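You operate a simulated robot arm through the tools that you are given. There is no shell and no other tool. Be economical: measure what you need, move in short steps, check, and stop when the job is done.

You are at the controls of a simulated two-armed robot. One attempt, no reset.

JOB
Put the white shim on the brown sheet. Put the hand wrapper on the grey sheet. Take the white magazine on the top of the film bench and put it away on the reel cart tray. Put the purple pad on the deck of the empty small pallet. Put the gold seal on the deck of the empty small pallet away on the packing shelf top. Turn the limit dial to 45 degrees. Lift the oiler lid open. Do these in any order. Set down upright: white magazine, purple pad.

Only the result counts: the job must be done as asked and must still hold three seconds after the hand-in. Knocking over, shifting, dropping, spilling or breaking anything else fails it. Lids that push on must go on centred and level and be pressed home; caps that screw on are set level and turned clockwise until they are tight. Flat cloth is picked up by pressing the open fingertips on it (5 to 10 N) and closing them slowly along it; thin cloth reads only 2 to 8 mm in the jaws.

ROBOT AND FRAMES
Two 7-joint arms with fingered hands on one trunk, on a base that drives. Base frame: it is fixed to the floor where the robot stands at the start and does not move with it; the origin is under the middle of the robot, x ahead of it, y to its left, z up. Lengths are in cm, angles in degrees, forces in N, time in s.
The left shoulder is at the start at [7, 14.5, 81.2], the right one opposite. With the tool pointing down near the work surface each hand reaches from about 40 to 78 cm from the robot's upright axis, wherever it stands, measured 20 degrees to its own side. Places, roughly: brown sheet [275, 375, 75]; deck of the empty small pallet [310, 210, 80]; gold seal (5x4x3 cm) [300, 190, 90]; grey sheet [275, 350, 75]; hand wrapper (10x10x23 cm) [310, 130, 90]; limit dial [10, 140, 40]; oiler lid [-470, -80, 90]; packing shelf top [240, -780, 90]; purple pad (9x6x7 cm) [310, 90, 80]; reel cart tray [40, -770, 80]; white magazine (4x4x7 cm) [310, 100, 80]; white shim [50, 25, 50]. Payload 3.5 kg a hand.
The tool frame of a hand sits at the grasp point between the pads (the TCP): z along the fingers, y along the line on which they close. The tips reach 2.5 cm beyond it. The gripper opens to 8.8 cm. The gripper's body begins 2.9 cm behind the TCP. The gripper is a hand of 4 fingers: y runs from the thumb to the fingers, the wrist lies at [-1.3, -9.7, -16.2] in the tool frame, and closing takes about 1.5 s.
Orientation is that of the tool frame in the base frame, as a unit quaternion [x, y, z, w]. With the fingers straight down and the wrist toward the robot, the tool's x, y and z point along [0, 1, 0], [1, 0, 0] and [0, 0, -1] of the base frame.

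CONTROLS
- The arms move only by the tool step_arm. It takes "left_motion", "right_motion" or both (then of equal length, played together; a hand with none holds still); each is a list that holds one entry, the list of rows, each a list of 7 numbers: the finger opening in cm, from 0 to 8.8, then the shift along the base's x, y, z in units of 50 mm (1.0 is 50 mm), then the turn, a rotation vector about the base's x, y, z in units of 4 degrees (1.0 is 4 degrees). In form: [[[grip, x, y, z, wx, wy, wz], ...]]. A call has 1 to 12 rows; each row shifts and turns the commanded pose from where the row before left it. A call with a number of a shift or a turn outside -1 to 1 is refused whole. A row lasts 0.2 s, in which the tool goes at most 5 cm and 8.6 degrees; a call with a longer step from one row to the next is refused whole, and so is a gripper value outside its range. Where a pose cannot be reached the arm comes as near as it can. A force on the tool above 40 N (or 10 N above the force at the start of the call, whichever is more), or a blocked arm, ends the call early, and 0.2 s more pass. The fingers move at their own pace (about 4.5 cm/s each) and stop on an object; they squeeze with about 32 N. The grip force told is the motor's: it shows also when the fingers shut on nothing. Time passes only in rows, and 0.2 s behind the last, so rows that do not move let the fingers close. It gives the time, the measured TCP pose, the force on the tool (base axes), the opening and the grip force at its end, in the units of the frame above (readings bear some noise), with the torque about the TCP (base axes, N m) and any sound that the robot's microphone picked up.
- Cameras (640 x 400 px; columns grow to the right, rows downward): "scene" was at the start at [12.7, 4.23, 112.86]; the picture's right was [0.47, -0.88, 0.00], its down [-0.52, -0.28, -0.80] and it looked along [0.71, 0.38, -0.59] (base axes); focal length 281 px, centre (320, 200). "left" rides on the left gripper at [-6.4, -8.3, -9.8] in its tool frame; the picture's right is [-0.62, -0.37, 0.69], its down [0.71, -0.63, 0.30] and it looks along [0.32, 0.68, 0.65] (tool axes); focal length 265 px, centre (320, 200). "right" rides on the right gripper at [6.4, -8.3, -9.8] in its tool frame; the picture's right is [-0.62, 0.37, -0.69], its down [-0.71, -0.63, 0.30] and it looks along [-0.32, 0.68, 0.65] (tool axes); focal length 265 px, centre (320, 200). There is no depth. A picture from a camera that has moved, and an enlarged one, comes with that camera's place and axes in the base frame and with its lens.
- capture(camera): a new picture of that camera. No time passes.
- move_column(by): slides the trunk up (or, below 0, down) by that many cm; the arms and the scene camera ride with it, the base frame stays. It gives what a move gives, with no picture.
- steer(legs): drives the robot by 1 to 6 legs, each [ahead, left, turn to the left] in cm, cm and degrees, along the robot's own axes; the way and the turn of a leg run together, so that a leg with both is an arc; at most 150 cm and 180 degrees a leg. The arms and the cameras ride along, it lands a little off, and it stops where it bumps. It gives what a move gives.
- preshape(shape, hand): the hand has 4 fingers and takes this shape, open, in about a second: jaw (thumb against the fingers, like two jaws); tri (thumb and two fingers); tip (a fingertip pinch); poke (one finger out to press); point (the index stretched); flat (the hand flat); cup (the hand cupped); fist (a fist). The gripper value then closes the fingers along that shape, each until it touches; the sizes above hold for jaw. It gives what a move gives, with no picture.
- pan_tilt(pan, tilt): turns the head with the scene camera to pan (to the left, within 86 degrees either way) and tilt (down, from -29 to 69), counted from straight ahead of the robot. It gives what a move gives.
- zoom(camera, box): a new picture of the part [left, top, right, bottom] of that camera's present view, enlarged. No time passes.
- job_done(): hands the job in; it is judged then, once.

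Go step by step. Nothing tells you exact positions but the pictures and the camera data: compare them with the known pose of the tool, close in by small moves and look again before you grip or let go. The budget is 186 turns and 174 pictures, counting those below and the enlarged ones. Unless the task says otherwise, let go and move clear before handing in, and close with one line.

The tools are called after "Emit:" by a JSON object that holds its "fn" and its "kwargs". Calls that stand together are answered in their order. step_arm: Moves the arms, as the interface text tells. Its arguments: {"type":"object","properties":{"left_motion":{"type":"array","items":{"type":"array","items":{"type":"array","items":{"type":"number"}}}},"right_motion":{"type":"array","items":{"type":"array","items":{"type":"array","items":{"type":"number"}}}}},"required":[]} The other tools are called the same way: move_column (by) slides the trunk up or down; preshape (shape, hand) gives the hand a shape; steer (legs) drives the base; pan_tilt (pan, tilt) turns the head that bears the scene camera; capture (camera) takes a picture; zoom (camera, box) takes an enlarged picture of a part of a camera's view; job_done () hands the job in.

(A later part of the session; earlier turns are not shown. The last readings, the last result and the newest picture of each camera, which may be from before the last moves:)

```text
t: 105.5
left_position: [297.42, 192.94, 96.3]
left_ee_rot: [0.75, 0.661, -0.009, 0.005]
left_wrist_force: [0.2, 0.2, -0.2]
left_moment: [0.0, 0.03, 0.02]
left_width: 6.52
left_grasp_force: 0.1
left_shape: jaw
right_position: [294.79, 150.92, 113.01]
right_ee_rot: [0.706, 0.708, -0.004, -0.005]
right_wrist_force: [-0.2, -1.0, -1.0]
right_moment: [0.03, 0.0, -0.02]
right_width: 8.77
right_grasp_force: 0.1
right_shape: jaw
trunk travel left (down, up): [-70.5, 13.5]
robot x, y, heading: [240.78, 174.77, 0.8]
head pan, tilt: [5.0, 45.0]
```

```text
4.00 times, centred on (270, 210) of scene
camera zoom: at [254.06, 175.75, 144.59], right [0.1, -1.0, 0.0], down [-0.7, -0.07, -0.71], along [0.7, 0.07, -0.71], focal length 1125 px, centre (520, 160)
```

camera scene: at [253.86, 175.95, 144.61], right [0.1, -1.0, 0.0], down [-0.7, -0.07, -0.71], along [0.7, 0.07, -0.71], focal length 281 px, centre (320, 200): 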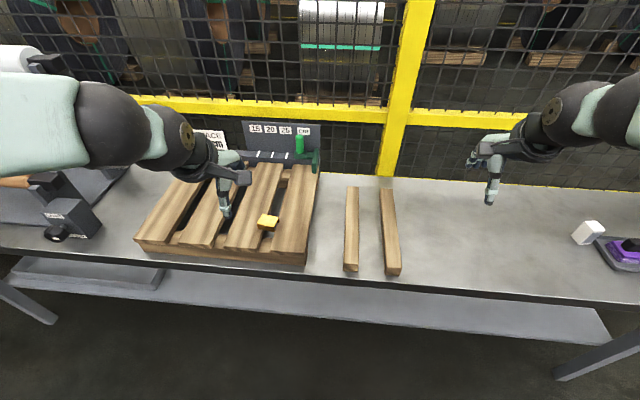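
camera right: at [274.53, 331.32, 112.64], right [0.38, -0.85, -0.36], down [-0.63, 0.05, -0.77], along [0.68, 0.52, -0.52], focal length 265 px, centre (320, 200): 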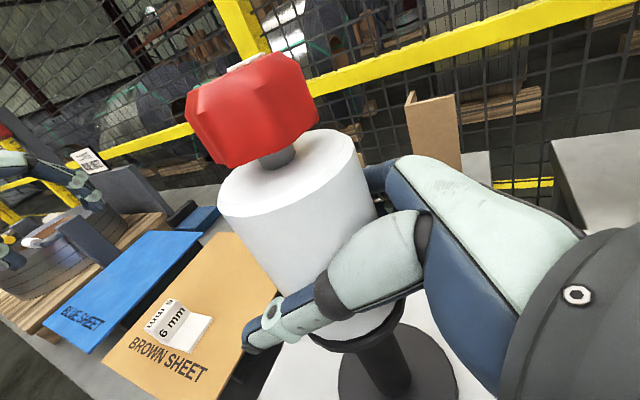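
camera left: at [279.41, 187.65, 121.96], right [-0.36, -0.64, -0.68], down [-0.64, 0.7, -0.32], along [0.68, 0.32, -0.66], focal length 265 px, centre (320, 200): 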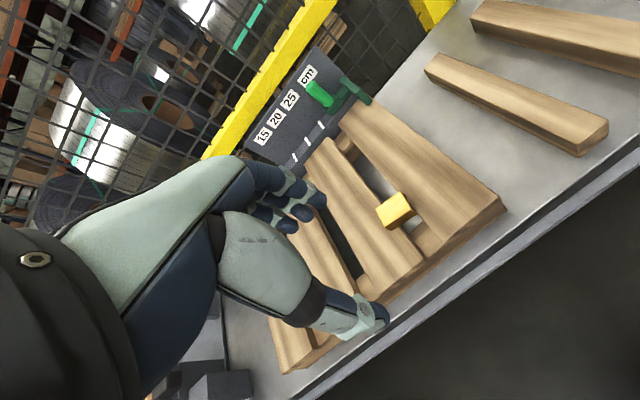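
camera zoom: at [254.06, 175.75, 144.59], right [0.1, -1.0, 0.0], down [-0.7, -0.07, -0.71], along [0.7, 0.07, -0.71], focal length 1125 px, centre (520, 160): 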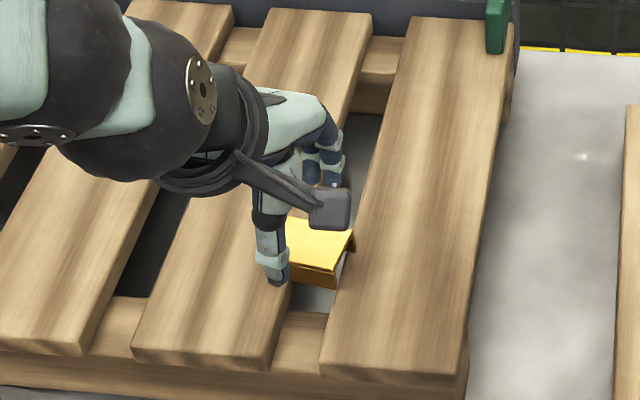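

Emit:
{"fn": "step_arm", "kwargs": {"left_motion": [[[6.5, 0.1, 0, -0.3, 0, 0, 0], [6.5, 0, 0, -0.3, 0, 0, 0], [6.5, 0, 0, 0, 0, 0, 0]]]}}

Emit:
{"fn": "zoom", "kwargs": {"camera": "left", "box": [220, 130, 460, 310]}}

Emit:
{"fn": "zoom", "kwargs": {"camera": "scene", "box": [220, 180, 320, 250]}}

```text
t: 106.3
left_position: [297.94, 192.96, 93.47]
left_ee_rot: [0.75, 0.662, -0.007, 0.006]
left_wrist_force: [0.5, 0.3, 0.5]
left_moment: [0.0, 0.0, 0.06]
left_width: 6.51
left_grasp_force: 0.1
left_shape: jaw
right_position: [294.78, 150.87, 113.04]
right_ee_rot: [0.706, 0.708, -0.004, -0.004]
right_wrist_force: [-0.9, -0.3, -0.6]
right_moment: [0.02, 0.0, 0.03]
right_width: 8.77
right_grasp_force: 0.1
right_shape: jaw
trunk travel left (down, up): [-70.5, 13.5]
robot x, y, heading: [241.06, 174.93, 0.6]
head pan, tilt: [5.0, 45.0]
```

```text
2.22 times, centred on (340, 220) of left
camera zoom: at [289.02, 187.67, 103.41], right [-0.45, -0.58, -0.68], down [-0.54, 0.78, -0.32], along [0.72, 0.22, -0.66], focal length 590 px, centre (276, 156)
```

zoom: 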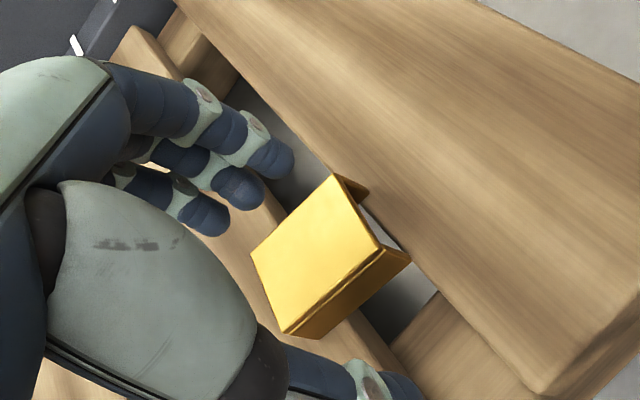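

```text
5.71 times, centred on (270, 215) of scene
camera zoom: at [254.02, 175.72, 144.6], right [0.1, -1.0, 0.0], down [-0.7, -0.07, -0.71], along [0.7, 0.07, -0.71], focal length 1608 px, centre (606, 114)
```

zoom: 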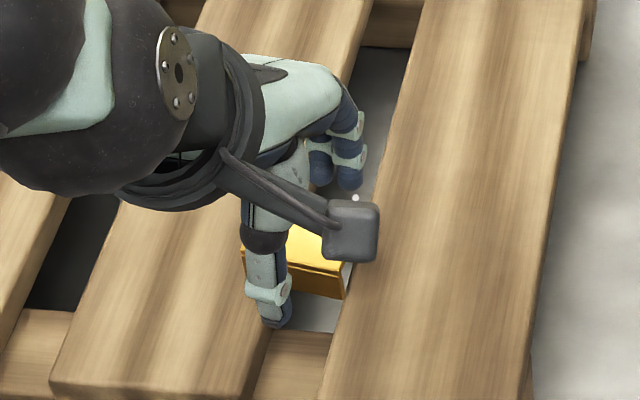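

Combining the two wrist views with the head view, the seal top is lower and further: about (301.3, 194.4, 87.5). Correcting.

Emit:
{"fn": "step_arm", "kwargs": {"left_motion": [[[6.8, 0.35, 0.14, 0, 0, 0, 0], [6.8, 0.3, 0.14, -0.2, 0, 0, 0], [6.8, 0, 0, -0.2, 0, 0, 0], [6.8, 0, 0, 0, 0, 0, 0]]]}}

Emit:
{"fn": "zoom", "kwargs": {"camera": "left", "box": [220, 130, 460, 310]}}

Emit:
{"fn": "zoom", "kwargs": {"camera": "scene", "box": [220, 180, 320, 250]}}

```text
t: 107.3
left_position: [301.26, 194.32, 91.34]
left_ee_rot: [0.75, 0.661, -0.009, 0.007]
left_wrist_force: [0.9, 0.0, -0.8]
left_moment: [0.01, -0.02, 0.01]
left_width: 6.77
left_grasp_force: 0.2
left_shape: jaw
right_position: [294.94, 150.88, 112.95]
right_ee_rot: [0.707, 0.707, -0.005, -0.004]
right_wrist_force: [-0.1, 0.3, -0.1]
right_moment: [0.0, 0.0, -0.02]
right_width: 8.78
right_grasp_force: 0.0
right_shape: jaw
trunk travel left (down, up): [-70.5, 13.5]
robot x, y, heading: [240.98, 175.08, 0.6]
head pan, tilt: [5.0, 45.0]
```

```text
2.22 times, centred on (340, 220) of left
camera zoom: at [292.25, 189.02, 101.47], right [-0.45, -0.58, -0.68], down [-0.54, 0.78, -0.32], along [0.72, 0.22, -0.66], focal length 590 px, centre (276, 156)
```

zoom: 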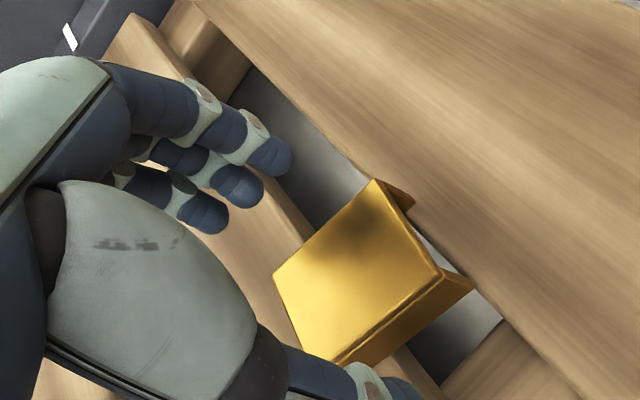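

```text
5.71 times, centred on (270, 215) of scene
camera zoom: at [254.06, 175.72, 144.59], right [0.1, -1.0, 0.0], down [-0.7, -0.07, -0.71], along [0.7, 0.07, -0.71], focal length 1608 px, centre (606, 114)
```

zoom: 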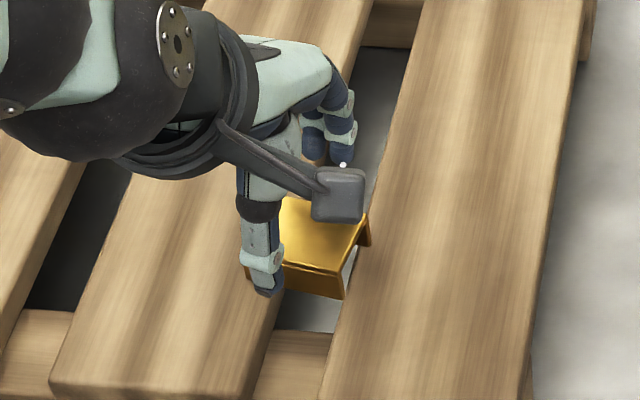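

Emit:
{"fn": "step_arm", "kwargs": {"left_motion": [[[6.8, 0.05, 0, -0.25, 0, 0, 0], [6.8, 0, 0, -0.2, 0, 0, 0], [6.8, 0, 0, -0.1, 0, 0, 0], [6.8, 0, 0, 0, 0, 0, 0]]]}}

Emit:
{"fn": "zoom", "kwargs": {"camera": "left", "box": [220, 130, 460, 310]}}

Emit:
{"fn": "zoom", "kwargs": {"camera": "scene", "box": [220, 180, 320, 250]}}

```text
t: 108.3
left_position: [301.55, 194.47, 88.5]
left_ee_rot: [0.75, 0.661, -0.008, 0.005]
left_wrist_force: [0.8, -0.5, -0.5]
left_moment: [0.01, -0.02, -0.01]
left_width: 6.78
left_grasp_force: 0.0
left_shape: jaw
right_position: [294.95, 150.91, 112.95]
right_ee_rot: [0.706, 0.708, -0.005, -0.005]
right_wrist_force: [0.5, -0.3, 0.7]
right_moment: [-0.03, -0.01, 0.05]
right_width: 8.75
right_grasp_force: 0.1
right_shape: jaw
trunk travel left (down, up): [-70.5, 13.5]
robot x, y, heading: [240.98, 174.85, 0.8]
head pan, tilt: [5.0, 45.0]
```

```text
2.22 times, centred on (340, 220) of left
camera zoom: at [292.53, 189.11, 98.69], right [-0.45, -0.58, -0.68], down [-0.54, 0.78, -0.32], along [0.72, 0.22, -0.66], focal length 590 px, centre (276, 156)
```

zoom: 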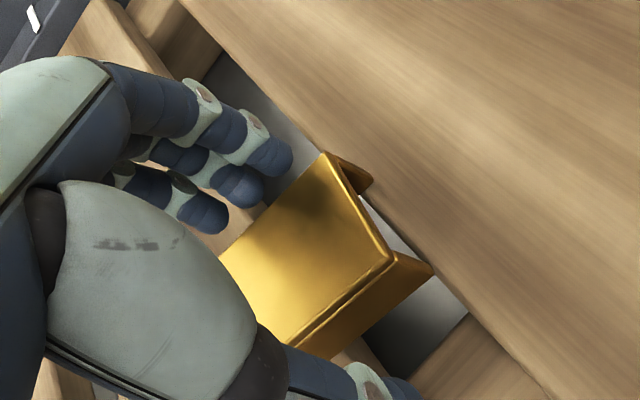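

```text
5.71 times, centred on (270, 215) of scene
camera zoom: at [254.08, 175.72, 144.59], right [0.1, -1.0, 0.0], down [-0.7, -0.07, -0.71], along [0.7, 0.07, -0.71], focal length 1608 px, centre (606, 114)
```

zoom: 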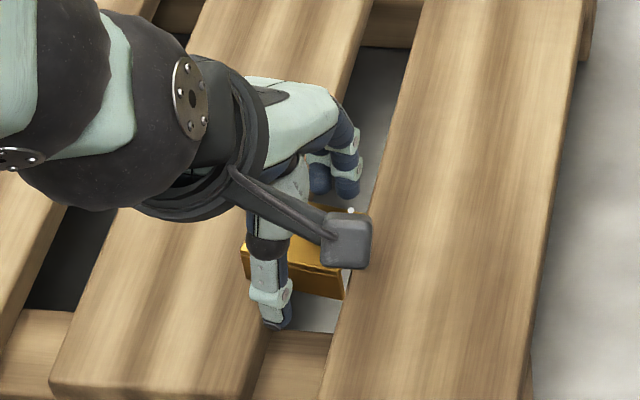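

Emit:
{"fn": "step_arm", "kwargs": {"left_motion": [[[6.8, 0.06, 0, -0.16, 0, 0, 0], [6.8, 0, 0, 0, 0, 0, 0]]]}}

Emit:
{"fn": "step_arm", "kwargs": {"left_motion": [[[5.0, 0, 0, 0, 0, 0, 0], [4.0, 0, 0, 0, 0, 0, 0], [3.0, 0, 0, 0, 0, 0, 0], [2.5, 0, 0, 0, 0, 0, 0], [2.5, 0, 0, 0, 0, 0, 0], [2.5, 0, 0, 0, 0, 0, 0]]]}}

Emit:
{"fn": "zoom", "kwargs": {"camera": "left", "box": [220, 130, 460, 310]}}

```text
t: 108.9
left_position: [301.9, 194.29, 87.79]
left_ee_rot: [0.749, 0.662, -0.008, 0.005]
left_wrist_force: [-0.9, 0.2, 0.6]
left_moment: [-0.01, 0.0, -0.02]
left_width: 6.79
left_grasp_force: 0.0
left_shape: jaw
right_position: [294.79, 150.9, 112.92]
right_ee_rot: [0.706, 0.708, -0.005, -0.006]
right_wrist_force: [0.8, 0.2, 0.4]
right_moment: [0.03, 0.02, 0.0]
right_width: 8.78
right_grasp_force: 0.0
right_shape: jaw
trunk travel left (down, up): [-70.5, 13.5]
robot x, y, heading: [240.59, 174.88, 0.6]
head pan, tilt: [5.0, 45.0]
```

```text
t: 110.3
left_position: [301.96, 194.34, 87.87]
left_ee_rot: [0.75, 0.661, -0.008, 0.006]
left_wrist_force: [-0.4, 0.2, 0.3]
left_moment: [-0.02, 0.03, -0.02]
left_width: 3.19
left_grasp_force: 32.2
left_shape: jaw
right_position: [294.84, 150.88, 112.89]
right_ee_rot: [0.707, 0.707, -0.005, -0.005]
right_wrist_force: [0.5, -1.0, -0.6]
right_moment: [0.02, 0.0, 0.01]
right_width: 8.75
right_grasp_force: 0.1
right_shape: jaw
trunk travel left (down, up): [-70.5, 13.5]
robot x, y, heading: [240.99, 174.76, 0.6]
head pan, tilt: [5.0, 45.0]
```

```text
2.22 times, centred on (340, 220) of left
camera zoom: at [292.83, 189.07, 97.92], right [-0.45, -0.58, -0.68], down [-0.54, 0.78, -0.32], along [0.72, 0.22, -0.66], focal length 590 px, centre (276, 156)
```

zoom: 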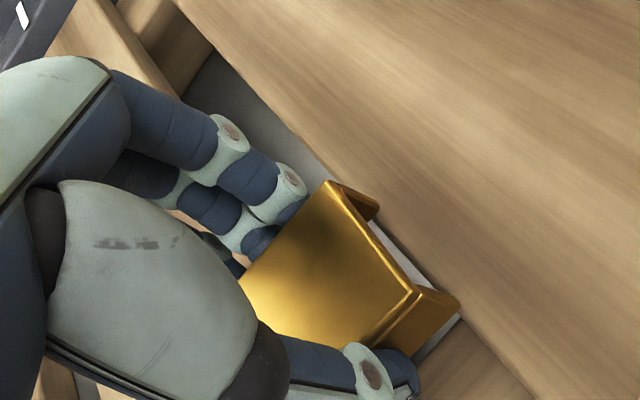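

Gripped at 3.2 cm. Lifting.

Emit:
{"fn": "step_arm", "kwargs": {"left_motion": [[[2, 0, 0, 0.3, 0, 0, 0], [2, 0, 0, 0.5, 0, 0, 0], [2, 0, 0, 0.8, 0, 0, 0], [2, -0.4, 0, 0.8, 0, 0, 0], [2, -0.6, 0, 0.8, 0, 0, 0], [2, -0.6, 0, 0.8, 0, 0, 0], [2, -0.6, 0, 0.6, 0, 0, 0], [2, -0.4, 0, 0.3, 0, 0, 0]]]}}

Emit:
{"fn": "capture", "kwargs": {"camera": "left"}}

Emit:
{"fn": "capture", "kwargs": {"camera": "scene"}}

```text
t: 112.1
left_position: [288.74, 194.81, 112.48]
left_ee_rot: [0.751, 0.661, -0.009, 0.007]
left_wrist_force: [-0.6, 0.0, -0.4]
left_moment: [-0.01, 0.0, 0.0]
left_width: 3.17
left_grasp_force: 32.3
left_shape: jaw
right_position: [294.81, 151.21, 113.1]
right_ee_rot: [0.707, 0.708, -0.006, -0.003]
right_wrist_force: [-0.1, -0.1, 0.4]
right_moment: [-0.04, 0.01, -0.03]
right_width: 8.76
right_grasp_force: 0.1
right_shape: jaw
trunk travel left (down, up): [-70.5, 13.5]
robot x, y, heading: [241.44, 174.71, 0.5]
head pan, tilt: [5.0, 45.0]
```

```text
107 pictures are left
camera left: at [279.73, 189.56, 122.61], right [-0.45, -0.58, -0.68], down [-0.54, 0.78, -0.32], along [0.72, 0.22, -0.66], focal length 265 px, centre (320, 200)
```

left: 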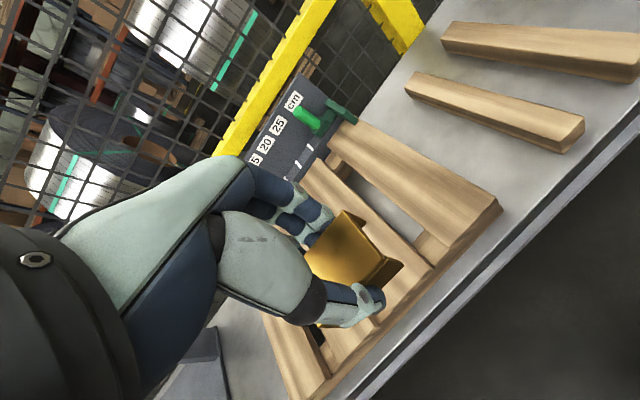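

```text
106 pictures are left
camera scene: at [254.05, 176.19, 144.59], right [0.1, -1.0, 0.0], down [-0.7, -0.07, -0.71], along [0.7, 0.07, -0.71], focal length 281 px, centre (320, 200)
```

scene: 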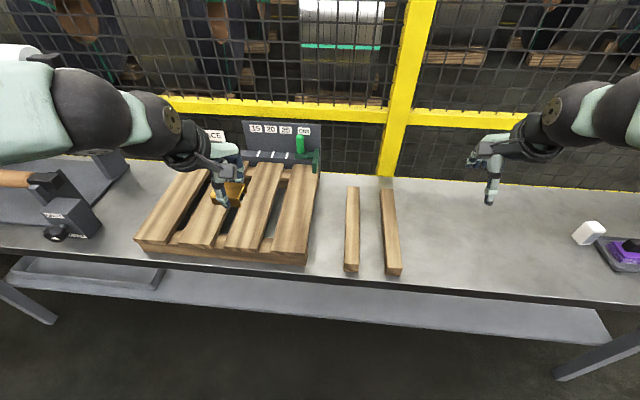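

Seal held. Now to the purple pad: strafing right about 58 cm.

Emit:
{"fn": "steer", "kwargs": {"legs": [[0, -58, -0.5]]}}

Emit:
{"fn": "pan_tilt", "kwargs": {"pan": -10, "tilt": 45}}

Emit:
{"fn": "capture", "kwargs": {"camera": "scene"}}

Emit:
{"fn": "capture", "kwargs": {"camera": "right"}}

```text
t: 115.4
left_position: [289.47, 136.0, 112.51]
left_ee_rot: [0.754, 0.657, -0.008, 0.006]
left_wrist_force: [-0.8, 0.2, -0.6]
left_moment: [-0.03, 0.02, -0.01]
left_width: 3.19
left_grasp_force: 32.0
left_shape: jaw
right_position: [294.93, 92.39, 112.91]
right_ee_rot: [0.711, 0.703, -0.006, -0.005]
right_wrist_force: [-0.7, 0.4, -0.4]
right_moment: [0.01, -0.01, 0.0]
right_width: 8.79
right_grasp_force: 0.0
right_shape: jaw
trunk travel left (down, up): [-70.5, 13.5]
robot x, y, heading: [241.36, 116.68, -0.1]
head pan, tilt: [5.0, 45.0]
```

```text
t: 116.2
left_position: [289.35, 135.92, 112.53]
left_ee_rot: [0.753, 0.657, -0.007, 0.005]
left_wrist_force: [0.6, 0.1, 0.0]
left_moment: [0.01, 0.01, 0.02]
left_width: 3.18
left_grasp_force: 31.9
left_shape: jaw
right_position: [294.89, 92.29, 112.97]
right_ee_rot: [0.711, 0.704, -0.004, -0.005]
right_wrist_force: [0.4, 0.1, 0.4]
right_moment: [-0.03, 0.0, 0.01]
right_width: 8.74
right_grasp_force: 0.1
right_shape: jaw
trunk travel left (down, up): [-70.5, 13.5]
robot x, y, heading: [241.56, 116.82, -0.2]
head pan, tilt: [-10.0, 45.0]
```

```text
105 pictures are left
camera scene: at [254.32, 115.5, 144.59], right [-0.17, -0.98, 0.0], down [-0.7, 0.12, -0.71], along [0.7, -0.12, -0.71], focal length 281 px, centre (320, 200)
```

scene: 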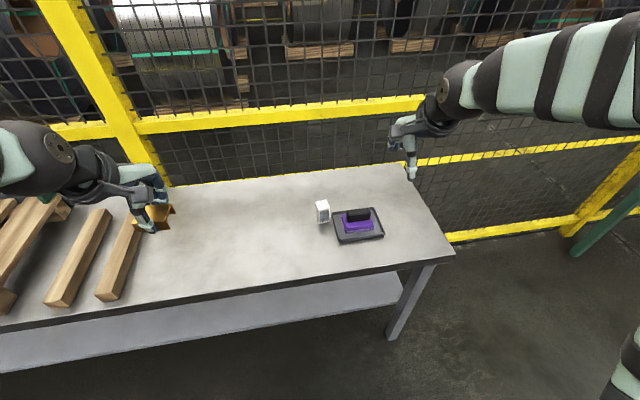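

```text
104 pictures are left
camera right: at [286.72, 98.86, 122.89], right [0.37, -0.62, 0.69], down [-0.64, -0.71, -0.3], along [0.67, -0.33, -0.66], focal length 265 px, centre (320, 200)
```

right: 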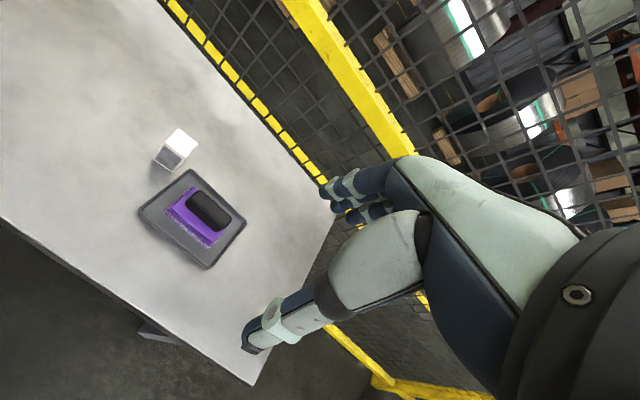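

Emit:
{"fn": "zoom", "kwargs": {"camera": "scene", "box": [290, 180, 410, 255]}}

Emit:
{"fn": "zoom", "kwargs": {"camera": "right", "box": [120, 110, 280, 280]}}

```text
5.33 times, centred on (350, 218) of scene
camera zoom: at [254.32, 115.5, 144.59], right [-0.17, -0.98, 0.0], down [-0.7, 0.12, -0.71], along [0.7, -0.12, -0.71], focal length 1500 px, centre (160, 107)
```

zoom: 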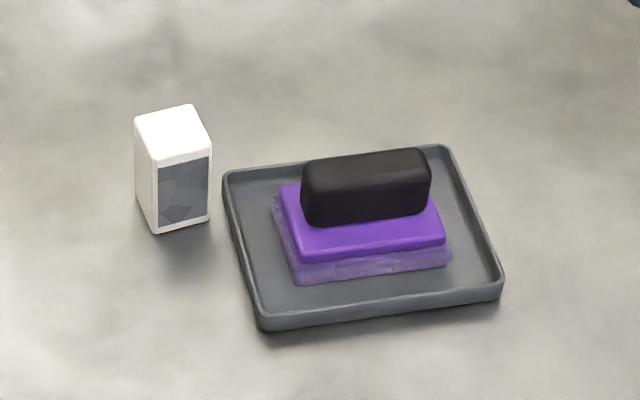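

```text
2.35 times, centred on (200, 195) of right
camera zoom: at [286.72, 98.86, 122.89], right [0.37, -0.62, 0.69], down [-0.64, -0.71, -0.3], along [0.67, -0.33, -0.66], focal length 624 px, centre (602, 212)
```

zoom: 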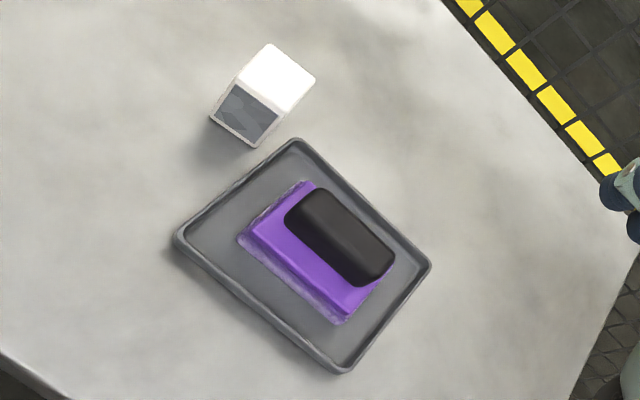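

The pad's black handle is centred at about (307.8, 94.7), top z≈83, aligned with y. Bringing the right hand above it.

Emit:
{"fn": "step_arm", "kwargs": {"right_motion": [[[6.5, 0.5, 0.1, -0.5, 0, 0, 0], [6.5, 0.5, 0.1, -0.7, 0, 0, 0], [6.5, 0.5, 0.1, -0.7, 0, 0, 0], [6.5, 0.5, 0.1, -0.7, 0, 0, 0], [6.5, 0.5, 0.1, -0.7, 0, 0, 0], [6.5, 0, 0, -0.7, 0, 0, 0], [6.5, 0, 0, 0, 0, 0, 0]]]}}

Emit:
{"fn": "zoom", "kwargs": {"camera": "right", "box": [180, 130, 420, 330]}}

Emit:
{"fn": "zoom", "kwargs": {"camera": "scene", "box": [290, 160, 410, 255]}}

```text
t: 117.8
left_position: [289.4, 136.03, 112.54]
left_ee_rot: [0.753, 0.657, -0.008, 0.006]
left_wrist_force: [0.5, 0.1, -0.3]
left_moment: [0.02, -0.03, -0.04]
left_width: 3.19
left_grasp_force: 32.1
left_shape: jaw
right_position: [307.45, 94.83, 93.05]
right_ee_rot: [0.711, 0.703, -0.004, -0.004]
right_wrist_force: [-0.3, 0.4, -0.5]
right_moment: [-0.01, 0.0, -0.02]
right_width: 6.51
right_grasp_force: 0.0
right_shape: jaw
trunk travel left (down, up): [-70.5, 13.5]
robot x, y, heading: [240.89, 116.67, -0.1]
head pan, tilt: [-10.0, 45.0]
```

```text
2.00 times, centred on (300, 230) of right
camera zoom: at [299.26, 101.47, 103.0], right [0.37, -0.62, 0.69], down [-0.64, -0.71, -0.3], along [0.67, -0.33, -0.66], focal length 531 px, centre (360, 140)
```

zoom: 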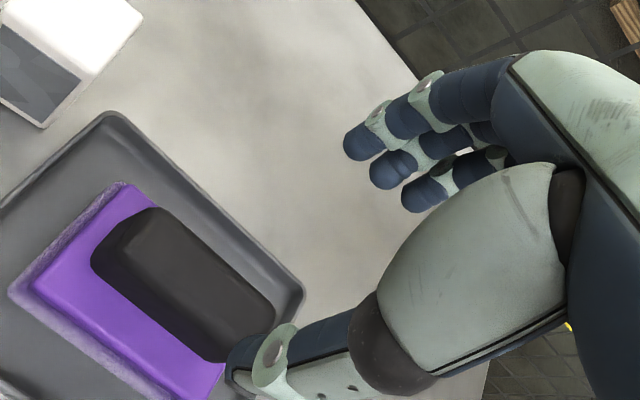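

```text
4.21 times, centred on (350, 208) of scene
camera zoom: at [254.28, 115.55, 144.59], right [-0.17, -0.98, 0.0], down [-0.7, 0.12, -0.71], along [0.7, -0.12, -0.71], focal length 1185 px, centre (194, 168)
```

zoom: 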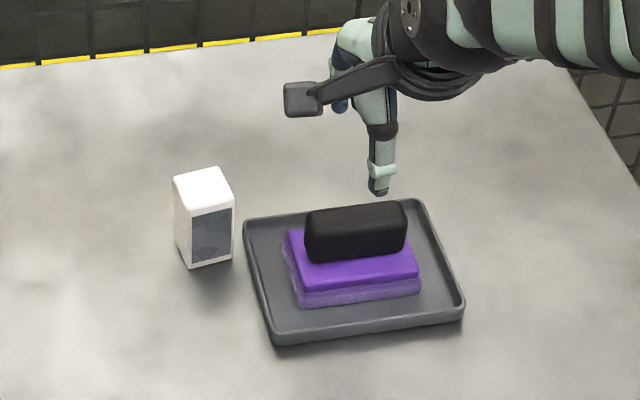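

Emit:
{"fn": "step_arm", "kwargs": {"right_motion": [[[6.5, -0.05, 0, -0.5, 0, 0, 0], [6.5, 0, 0, -0.6, 0, 0, 0], [6.5, 0, 0, -0.6, 0, 0, 0], [6.5, 0, 0, 0, 0, 0, 0]]]}}

Emit:
{"fn": "zoom", "kwargs": {"camera": "right", "box": [180, 130, 420, 330]}}

Emit:
{"fn": "zoom", "kwargs": {"camera": "scene", "box": [290, 160, 410, 255]}}

```text
t: 118.8
left_position: [289.35, 136.03, 112.6]
left_ee_rot: [0.754, 0.657, -0.008, 0.006]
left_wrist_force: [0.0, 0.3, -1.5]
left_moment: [0.0, 0.0, -0.02]
left_width: 3.16
left_grasp_force: 32.2
left_shape: jaw
right_position: [307.0, 94.84, 84.38]
right_ee_rot: [0.71, 0.704, -0.005, -0.004]
right_wrist_force: [-0.1, 0.7, -0.9]
right_moment: [0.01, -0.01, 0.0]
right_width: 6.52
right_grasp_force: 0.0
right_shape: jaw
trunk travel left (down, up): [-70.5, 13.5]
robot x, y, heading: [241.31, 117.14, 0.1]
head pan, tilt: [-10.0, 45.0]
```

```text
2.00 times, centred on (300, 230) of right
camera zoom: at [298.86, 101.38, 94.39], right [0.37, -0.62, 0.69], down [-0.64, -0.71, -0.3], along [0.67, -0.33, -0.66], focal length 531 px, centre (360, 140)
```

zoom: 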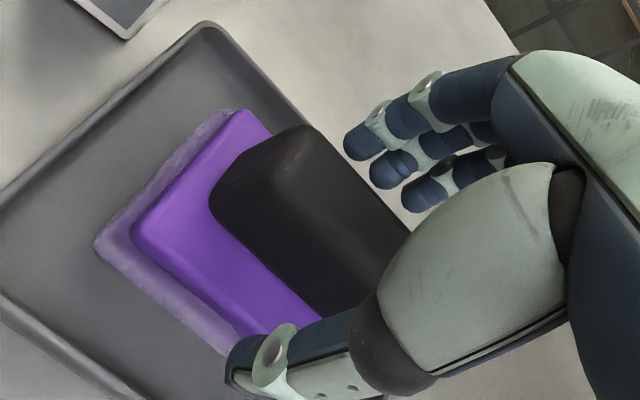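

```text
4.21 times, centred on (350, 208) of scene
camera zoom: at [254.28, 115.55, 144.59], right [-0.17, -0.98, 0.0], down [-0.7, 0.12, -0.71], along [0.7, -0.12, -0.71], focal length 1185 px, centre (194, 168)
```

zoom: 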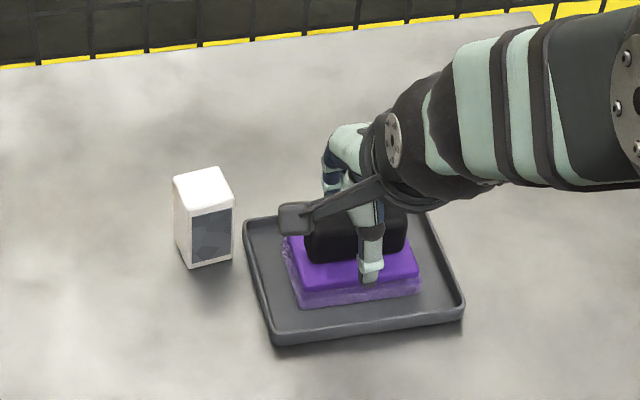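

Emit:
{"fn": "step_arm", "kwargs": {"right_motion": [[[6.5, 0, 0, -0.15, 0, 0, 0], [6.5, 0, 0, -0.1, 0, 0, 0], [6.5, 0, 0, 0, 0, 0, 0]]]}}

Emit:
{"fn": "zoom", "kwargs": {"camera": "right", "box": [180, 130, 420, 330]}}

```text
t: 119.6
left_position: [289.4, 136.0, 112.59]
left_ee_rot: [0.753, 0.658, -0.007, 0.006]
left_wrist_force: [0.2, -0.5, 0.5]
left_moment: [0.01, -0.01, 0.01]
left_width: 3.22
left_grasp_force: 32.5
left_shape: jaw
right_position: [307.06, 94.58, 83.23]
right_ee_rot: [0.711, 0.703, -0.005, -0.005]
right_wrist_force: [0.2, -0.7, 0.7]
right_moment: [0.01, 0.04, 0.05]
right_width: 6.54
right_grasp_force: 0.0
right_shape: jaw
trunk travel left (down, up): [-70.5, 13.5]
robot x, y, heading: [241.02, 116.77, -0.1]
head pan, tilt: [-10.0, 45.0]
```

```text
2.00 times, centred on (300, 230) of right
camera zoom: at [298.89, 101.29, 93.15], right [0.37, -0.62, 0.69], down [-0.64, -0.71, -0.3], along [0.67, -0.33, -0.66], focal length 531 px, centre (360, 140)
```

zoom: 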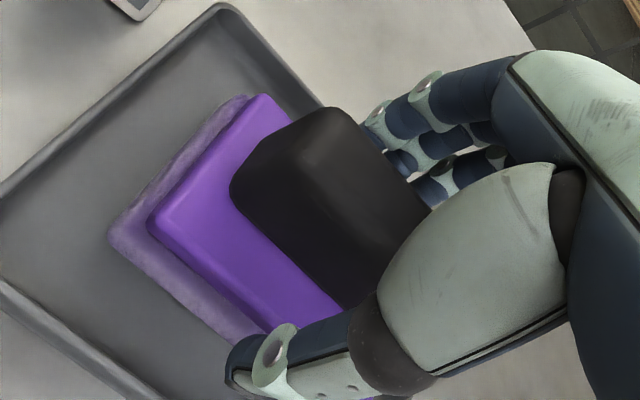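

Emit:
{"fn": "step_arm", "kwargs": {"right_motion": [[[5, 0, 0, 0, 0, 0, 0], [4, 0, 0, 0, 0, 0, 0], [3, 0, 0, 0, 0, 0, 0], [2, 0, 0, 0, 0, 0, 0], [1.5, 0, 0, 0, 0, 0, 0], [1.5, 0, 0, 0, 0, 0, 0], [1.5, 0, 0, 0, 0, 0, 0]]]}}

Emit:
{"fn": "step_arm", "kwargs": {"right_motion": [[[1.5, 0, 0, 0.2, 0, 0, 0], [1.5, 0, 0, 0.3, 0, 0, 0], [1.5, 0, 0, 0.3, 0, 0, 0], [1.5, 0, 0, 0, 0, 0, 0]]]}}

Emit:
{"fn": "zoom", "kwargs": {"camera": "scene", "box": [290, 160, 410, 255]}}

```text
t: 121.2
left_position: [289.3, 135.94, 112.61]
left_ee_rot: [0.753, 0.658, -0.007, 0.006]
left_wrist_force: [-0.4, -0.9, -0.3]
left_moment: [0.0, -0.01, -0.03]
left_width: 3.17
left_grasp_force: 32.4
left_shape: jaw
right_position: [306.93, 94.74, 83.33]
right_ee_rot: [0.71, 0.704, -0.003, -0.002]
right_wrist_force: [3.1, -1.4, 12.1]
right_moment: [-0.06, -0.57, -0.06]
right_width: 3.82
right_grasp_force: 32.0
right_shape: jaw
trunk travel left (down, up): [-70.5, 13.5]
robot x, y, heading: [241.31, 116.51, -0.1]
head pan, tilt: [-10.0, 45.0]
```

```text
t: 122.2
left_position: [289.46, 135.95, 112.5]
left_ee_rot: [0.753, 0.658, -0.008, 0.005]
left_wrist_force: [0.8, -0.8, -0.5]
left_moment: [-0.01, 0.0, 0.02]
left_width: 3.17
left_grasp_force: 31.6
left_shape: jaw
right_position: [307.04, 94.9, 87.13]
right_ee_rot: [0.711, 0.704, -0.005, -0.006]
right_wrist_force: [0.2, -0.4, -0.5]
right_moment: [0.0, 0.02, -0.03]
right_width: 3.76
right_grasp_force: 32.2
right_shape: jaw
trunk travel left (down, up): [-70.5, 13.5]
robot x, y, heading: [241.46, 116.91, -0.0]
head pan, tilt: [-10.0, 45.0]
```

```text
4.21 times, centred on (350, 208) of scene
camera zoom: at [254.39, 115.51, 144.58], right [-0.17, -0.98, 0.0], down [-0.7, 0.12, -0.71], along [0.7, -0.12, -0.71], focal length 1185 px, centre (194, 168)
```

zoom: 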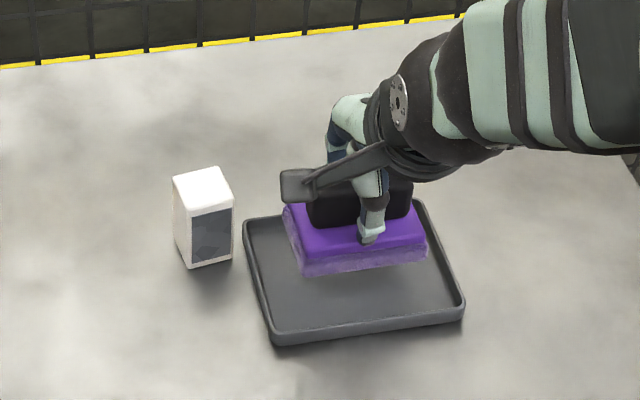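

The pad is up out of its tray. Raising it and strafing left to the pallet.

Emit:
{"fn": "step_arm", "kwargs": {"right_motion": [[[1.5, 0, 0, 0.6, 0, 0, 0], [1.5, 0, 0, 0.8, 0, 0, 0], [1.5, 0, 0, 0.8, 0, 0, 0], [1.5, 0, 0, 0.8, 0, 0, 0], [1.5, 0, 0, 0.6, 0, 0, 0]]]}}

Emit:
{"fn": "steer", "kwargs": {"legs": [[0, 103, 0]]}}

Emit:
{"fn": "capture", "kwargs": {"camera": "scene"}}

Emit:
{"fn": "capture", "kwargs": {"camera": "right"}}

```text
t: 123.4
left_position: [289.3, 136.0, 112.57]
left_ee_rot: [0.754, 0.657, -0.008, 0.006]
left_wrist_force: [-0.5, 0.2, -1.0]
left_moment: [0.01, -0.01, 0.02]
left_width: 3.19
left_grasp_force: 32.2
left_shape: jaw
right_position: [306.95, 94.85, 105.35]
right_ee_rot: [0.711, 0.703, -0.005, -0.005]
right_wrist_force: [-0.1, 0.5, -1.1]
right_moment: [0.0, 0.01, -0.01]
right_width: 3.73
right_grasp_force: 32.0
right_shape: jaw
trunk travel left (down, up): [-70.5, 13.5]
robot x, y, heading: [241.61, 116.91, -0.1]
head pan, tilt: [-10.0, 45.0]
```

```text
t: 128.6
left_position: [289.47, 237.81, 112.59]
left_ee_rot: [0.754, 0.657, -0.008, 0.006]
left_wrist_force: [-0.2, 0.3, -0.6]
left_moment: [0.0, 0.0, 0.02]
left_width: 3.18
left_grasp_force: 32.7
left_shape: jaw
right_position: [307.21, 196.63, 105.25]
right_ee_rot: [0.711, 0.703, -0.004, -0.005]
right_wrist_force: [-0.5, 0.4, -0.9]
right_moment: [0.01, 0.02, -0.03]
right_width: 3.71
right_grasp_force: 31.8
right_shape: jaw
trunk travel left (down, up): [-70.5, 13.5]
robot x, y, heading: [241.2, 218.62, -0.5]
head pan, tilt: [-10.0, 45.0]
```

```text
95 pictures are left
camera scene: at [254.38, 217.32, 144.59], right [-0.17, -0.98, 0.0], down [-0.7, 0.12, -0.71], along [0.7, -0.12, -0.71], focal length 281 px, centre (320, 200)
```

scene: 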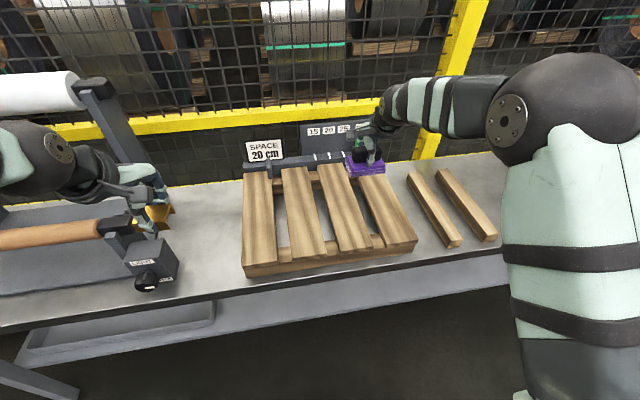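

```text
94 pictures are left
camera right: at [298.92, 203.14, 115.22], right [0.37, -0.62, 0.69], down [-0.64, -0.71, -0.3], along [0.67, -0.33, -0.66], focal length 265 px, centre (320, 200)
```

right: 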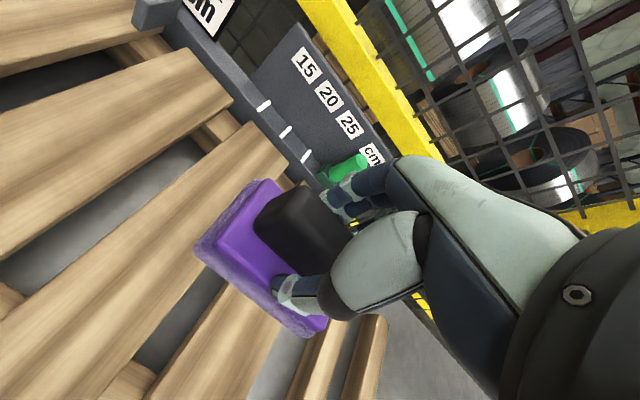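

Emit:
{"fn": "step_arm", "kwargs": {"right_motion": [[[1.5, 0, 0.4, -0.4, 0, 0, 0], [1.5, 0, 0.4, -0.6, 0, 0, 0], [1.5, 0, 0.2, -0.6, 0, 0, 0], [1.5, 0, 0, -0.4, 0, 0, 0], [1.5, 0, 0, 0, 0, 0, 0]]]}}

Emit:
{"fn": "zoom", "kwargs": {"camera": "scene", "box": [240, 110, 430, 280]}}

Emit:
{"fn": "zoom", "kwargs": {"camera": "scene", "box": [100, 220, 220, 310]}}

```text
t: 129.8
left_position: [289.44, 237.79, 112.48]
left_ee_rot: [0.754, 0.657, -0.007, 0.005]
left_wrist_force: [-0.3, 0.0, 0.2]
left_moment: [-0.02, -0.01, 0.03]
left_width: 3.19
left_grasp_force: 31.8
left_shape: jaw
right_position: [307.09, 201.67, 95.25]
right_ee_rot: [0.711, 0.703, -0.005, -0.005]
right_wrist_force: [-0.2, 0.1, -1.0]
right_moment: [-0.01, -0.01, -0.03]
right_width: 3.71
right_grasp_force: 31.6
right_shape: jaw
trunk travel left (down, up): [-70.5, 13.5]
robot x, y, heading: [241.53, 218.94, 0.1]
head pan, tilt: [-10.0, 45.0]
```

```text
2.35 times, centred on (335, 195) of scene
camera zoom: at [254.35, 217.39, 144.59], right [-0.17, -0.98, 0.0], down [-0.7, 0.12, -0.71], along [0.7, -0.12, -0.71], focal length 662 px, centre (285, 212)
```

zoom: 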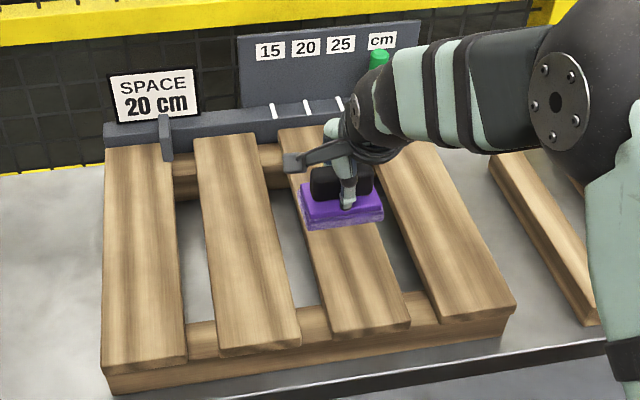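

```text
4.44 times, centred on (160, 265) of scene
camera zoom: at [254.35, 217.39, 144.59], right [-0.17, -0.98, 0.0], down [-0.7, 0.12, -0.71], along [0.7, -0.12, -0.71], focal length 1250 px, centre (1031, -89)
```

zoom: 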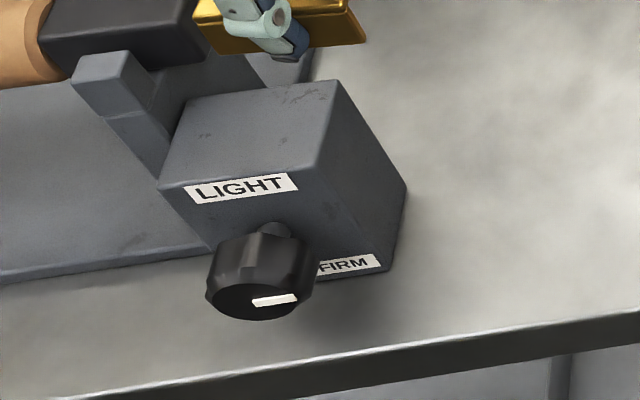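

That box is a light/firm tension knob, not the limit dial. Lowering the pad onto the deck.

Emit:
{"fn": "step_arm", "kwargs": {"right_motion": [[[1.5, 0, 0, -0.3, 0, 0, 0], [1.5, 0, 0, -0.3, 0, 0, 0], [1.5, 0, 0, 0, 0, 0, 0]]]}}

Emit:
{"fn": "step_arm", "kwargs": {"right_motion": [[[1.5, 0, 0, -0.15, 0, 0, 0], [1.5, 0, 0, 0, 0, 0, 0]]]}}

Emit:
{"fn": "step_arm", "kwargs": {"right_motion": [[[1.5, 0, 0, -0.15, 0, 0, 0], [1.5, 0, 0, 0, 0, 0, 0]]]}}

Emit:
{"fn": "zoom", "kwargs": {"camera": "right", "box": [160, 130, 400, 350]}}

```text
t: 130.6
left_position: [289.37, 237.75, 112.52]
left_ee_rot: [0.754, 0.657, -0.008, 0.006]
left_wrist_force: [0.3, -0.3, -1.1]
left_moment: [0.0, 0.02, 0.01]
left_width: 3.2
left_grasp_force: 32.1
left_shape: jaw
right_position: [307.01, 201.49, 92.36]
right_ee_rot: [0.711, 0.704, -0.004, -0.004]
right_wrist_force: [0.8, 1.3, -0.8]
right_moment: [-0.01, -0.01, 0.01]
right_width: 3.73
right_grasp_force: 32.2
right_shape: jaw
trunk travel left (down, up): [-70.5, 13.5]
robot x, y, heading: [241.65, 218.57, -0.4]
head pan, tilt: [-10.0, 45.0]
```

```text
t: 131.2
left_position: [289.44, 237.77, 112.53]
left_ee_rot: [0.754, 0.656, -0.008, 0.006]
left_wrist_force: [0.1, -0.4, -0.8]
left_moment: [0.0, -0.01, 0.01]
left_width: 3.18
left_grasp_force: 32.2
left_shape: jaw
right_position: [306.94, 201.57, 91.56]
right_ee_rot: [0.711, 0.704, -0.006, -0.005]
right_wrist_force: [-0.7, 0.1, -0.7]
right_moment: [-0.02, 0.0, 0.0]
right_width: 3.74
right_grasp_force: 32.2
right_shape: jaw
trunk travel left (down, up): [-70.5, 13.5]
robot x, y, heading: [241.52, 218.72, -0.1]
head pan, tilt: [-10.0, 45.0]
```

```text
t: 131.8
left_position: [289.48, 237.7, 112.57]
left_ee_rot: [0.754, 0.656, -0.007, 0.006]
left_wrist_force: [0.4, 0.3, -0.7]
left_moment: [-0.03, -0.04, -0.01]
left_width: 3.16
left_grasp_force: 31.6
left_shape: jaw
right_position: [307.06, 201.64, 90.64]
right_ee_rot: [0.711, 0.703, -0.004, -0.004]
right_wrist_force: [0.4, 0.1, -1.2]
right_moment: [0.03, 0.01, -0.06]
right_width: 3.73
right_grasp_force: 31.4
right_shape: jaw
trunk travel left (down, up): [-70.5, 13.5]
robot x, y, heading: [241.12, 218.91, -0.1]
head pan, tilt: [-10.0, 45.0]
```

```text
1.82 times, centred on (280, 240) of right
camera zoom: at [298.84, 208.21, 100.72], right [0.37, -0.62, 0.69], down [-0.64, -0.71, -0.3], along [0.67, -0.33, -0.66], focal length 483 px, centre (393, 127)
```

zoom: 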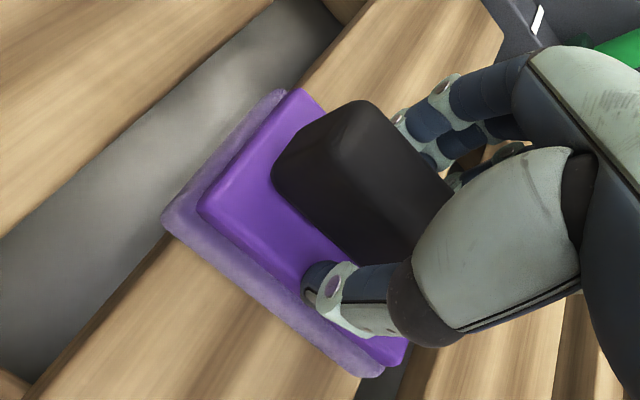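

Emit:
{"fn": "step_arm", "kwargs": {"right_motion": [[[1.5, 0, 0, -0.1, 0, 0, 0], [1.5, 0, 0, 0, 0, 0, 0]]]}}

Emit:
{"fn": "step_arm", "kwargs": {"right_motion": [[[1.5, 0, 0, -0.1, 0, 0, 0], [1.5, 0, 0, 0, 0, 0, 0]]]}}

Emit:
{"fn": "step_arm", "kwargs": {"right_motion": [[[1.5, 0, 0, -0.1, 0, 0, 0], [1.5, 0, 0, 0, 0, 0, 0]]]}}

```text
t: 132.4
left_position: [289.36, 237.72, 112.51]
left_ee_rot: [0.754, 0.657, -0.008, 0.005]
left_wrist_force: [-0.2, 0.5, -0.1]
left_moment: [-0.03, -0.02, 0.03]
left_width: 3.17
left_grasp_force: 31.9
left_shape: jaw
right_position: [307.09, 201.67, 90.34]
right_ee_rot: [0.711, 0.704, -0.005, -0.004]
right_wrist_force: [-0.2, 0.2, -0.4]
right_moment: [-0.01, 0.02, 0.0]
right_width: 3.73
right_grasp_force: 32.2
right_shape: jaw
trunk travel left (down, up): [-70.5, 13.5]
robot x, y, heading: [241.1, 218.54, -0.2]
head pan, tilt: [-10.0, 45.0]
```

```text
t: 133.0
left_position: [289.26, 237.72, 112.67]
left_ee_rot: [0.754, 0.657, -0.007, 0.006]
left_wrist_force: [-0.8, 0.3, -0.5]
left_moment: [-0.02, -0.02, -0.01]
left_width: 3.2
left_grasp_force: 31.4
left_shape: jaw
right_position: [306.9, 201.68, 90.02]
right_ee_rot: [0.711, 0.703, -0.002, -0.003]
right_wrist_force: [1.3, -0.3, 9.7]
right_moment: [-0.02, -0.29, -0.03]
right_width: 3.67
right_grasp_force: 31.5
right_shape: jaw
trunk travel left (down, up): [-70.5, 13.5]
robot x, y, heading: [241.14, 218.78, -0.3]
head pan, tilt: [-10.0, 45.0]
```

```text
t: 133.6
left_position: [289.03, 237.98, 112.86]
left_ee_rot: [0.755, 0.656, -0.007, 0.008]
left_wrist_force: [-0.4, -0.6, -0.6]
left_moment: [0.0, -0.02, 0.0]
left_width: 3.17
left_grasp_force: 32.3
left_shape: jaw
right_position: [307.02, 201.74, 89.98]
right_ee_rot: [0.712, 0.703, 0.0, 0.002]
right_wrist_force: [3.2, -1.1, 31.6]
right_moment: [-0.13, 0.02, -0.08]
right_width: 3.67
right_grasp_force: 31.8
right_shape: jaw
trunk travel left (down, up): [-70.5, 13.5]
robot x, y, heading: [241.64, 218.72, -0.2]
head pan, tilt: [-10.0, 45.0]
```

Seated on the deck. Relieve the pressure, open, and rise.

Emit:
{"fn": "step_arm", "kwargs": {"right_motion": [[[1.5, 0, 0, 0.15, 0, 0, 0], [3.5, 0, 0, 0, 0, 0, 0], [5, 0, 0, 0, 0, 0, 0], [6.5, 0, 0, 0, 0, 0, 0], [6.5, 0, 0, 0, 0, 0, 0], [6.5, 0, 0, 0.1, 0, 0, 0], [6.5, 0, 0, 0.3, 0, 0, 0], [6.5, 0, 0, 0.6, 0, 0, 0], [6.5, 0, 0, 0.8, 0, 0, 0], [6.5, -0.3, 0, 0.8, 0, 0, 0], [6.5, -0.5, 0, 0.8, 0, 0, 0], [6.5, -0.5, 0, 0.6, 0, 0, 0]]]}}

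Emit:
{"fn": "zoom", "kwargs": {"camera": "scene", "box": [240, 110, 430, 280]}}

Emit:
{"fn": "steer", "kwargs": {"legs": [[0, -93, 0]]}}

Emit:
{"fn": "capture", "kwargs": {"camera": "scene"}}

Emit:
{"fn": "capture", "kwargs": {"camera": "right"}}

```text
t: 136.2
left_position: [289.41, 237.74, 112.62]
left_ee_rot: [0.754, 0.657, -0.008, 0.007]
left_wrist_force: [0.5, 0.0, -1.0]
left_moment: [0.0, -0.01, 0.01]
left_width: 3.18
left_grasp_force: 31.6
left_shape: jaw
right_position: [300.22, 201.77, 109.98]
right_ee_rot: [0.711, 0.704, -0.004, -0.003]
right_wrist_force: [0.3, 0.0, -0.2]
right_moment: [-0.02, 0.01, -0.02]
right_width: 6.46
right_grasp_force: 0.1
right_shape: jaw
trunk travel left (down, up): [-70.5, 13.5]
robot x, y, heading: [241.29, 218.54, 0.0]
head pan, tilt: [-10.0, 45.0]
```

```text
2.35 times, centred on (335, 195) of scene
camera zoom: at [254.16, 217.39, 144.6], right [-0.17, -0.98, 0.0], down [-0.7, 0.12, -0.71], along [0.7, -0.12, -0.71], focal length 662 px, centre (285, 212)
```

zoom: 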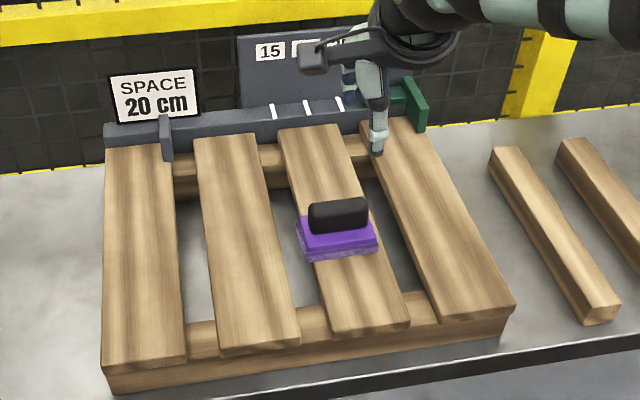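

```text
t: 141.1
left_position: [289.24, 145.27, 112.46]
left_ee_rot: [0.756, 0.655, -0.009, 0.006]
left_wrist_force: [0.3, -0.1, -0.4]
left_moment: [-0.03, 0.01, 0.01]
left_width: 3.19
left_grasp_force: 32.0
left_shape: jaw
right_position: [300.08, 109.29, 109.97]
right_ee_rot: [0.713, 0.701, -0.005, -0.005]
right_wrist_force: [0.4, -0.6, -0.8]
right_moment: [0.0, 0.0, -0.03]
right_width: 6.48
right_grasp_force: 0.0
right_shape: jaw
trunk travel left (down, up): [-70.5, 13.5]
robot x, y, heading: [241.16, 126.48, -0.6]
head pan, tilt: [-10.0, 45.0]
```

```text
89 pictures are left
camera scene: at [254.02, 125.04, 144.59], right [-0.18, -0.98, 0.0], down [-0.7, 0.13, -0.71], along [0.7, -0.13, -0.71], focal length 281 px, centre (320, 200)
```

scene: 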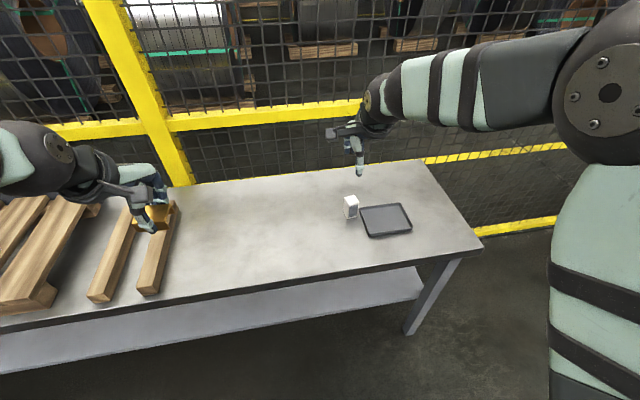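

```text
88 pictures are left
camera right: at [291.99, 115.78, 119.89], right [0.37, -0.63, 0.69], down [-0.65, -0.7, -0.3], along [0.67, -0.34, -0.66], focal length 265 px, centre (320, 200)
```

right: 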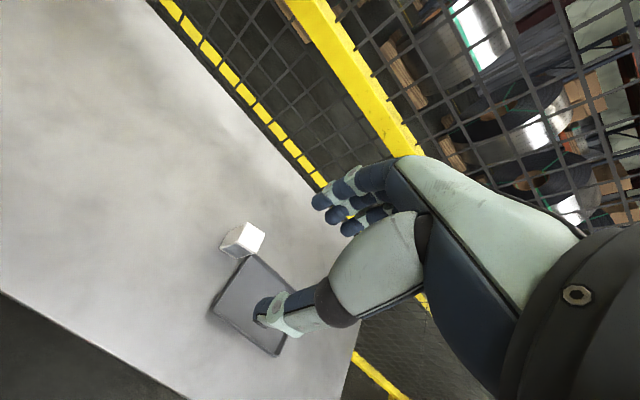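

The pad stands on the deck. Now the white magazine; zooming to triangulate.

Emit:
{"fn": "zoom", "kwargs": {"camera": "scene", "box": [310, 170, 400, 240]}}

Emit:
{"fn": "zoom", "kwargs": {"camera": "right", "box": [190, 190, 310, 300]}}

```text
5.71 times, centred on (355, 205) of scene
camera zoom: at [254.02, 125.04, 144.59], right [-0.18, -0.98, 0.0], down [-0.7, 0.13, -0.71], along [0.7, -0.13, -0.71], focal length 1608 px, centre (120, 171)
```

zoom: 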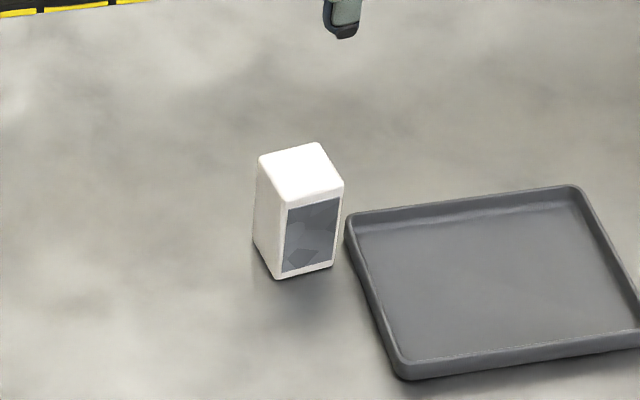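

```text
3.64 times, centred on (250, 245) of right
camera zoom: at [291.99, 115.78, 119.89], right [0.37, -0.63, 0.69], down [-0.65, -0.7, -0.3], along [0.67, -0.34, -0.66], focal length 965 px, centre (574, 36)
```

zoom: 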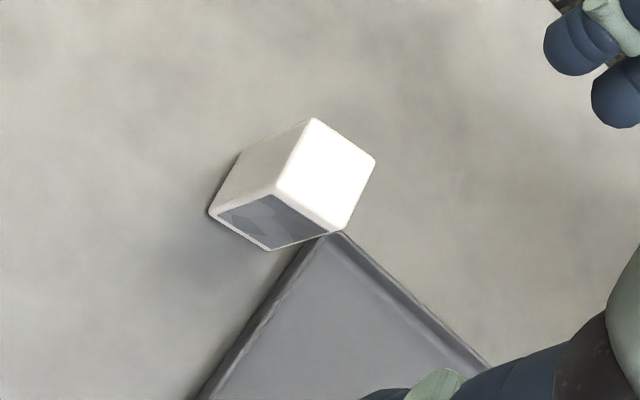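

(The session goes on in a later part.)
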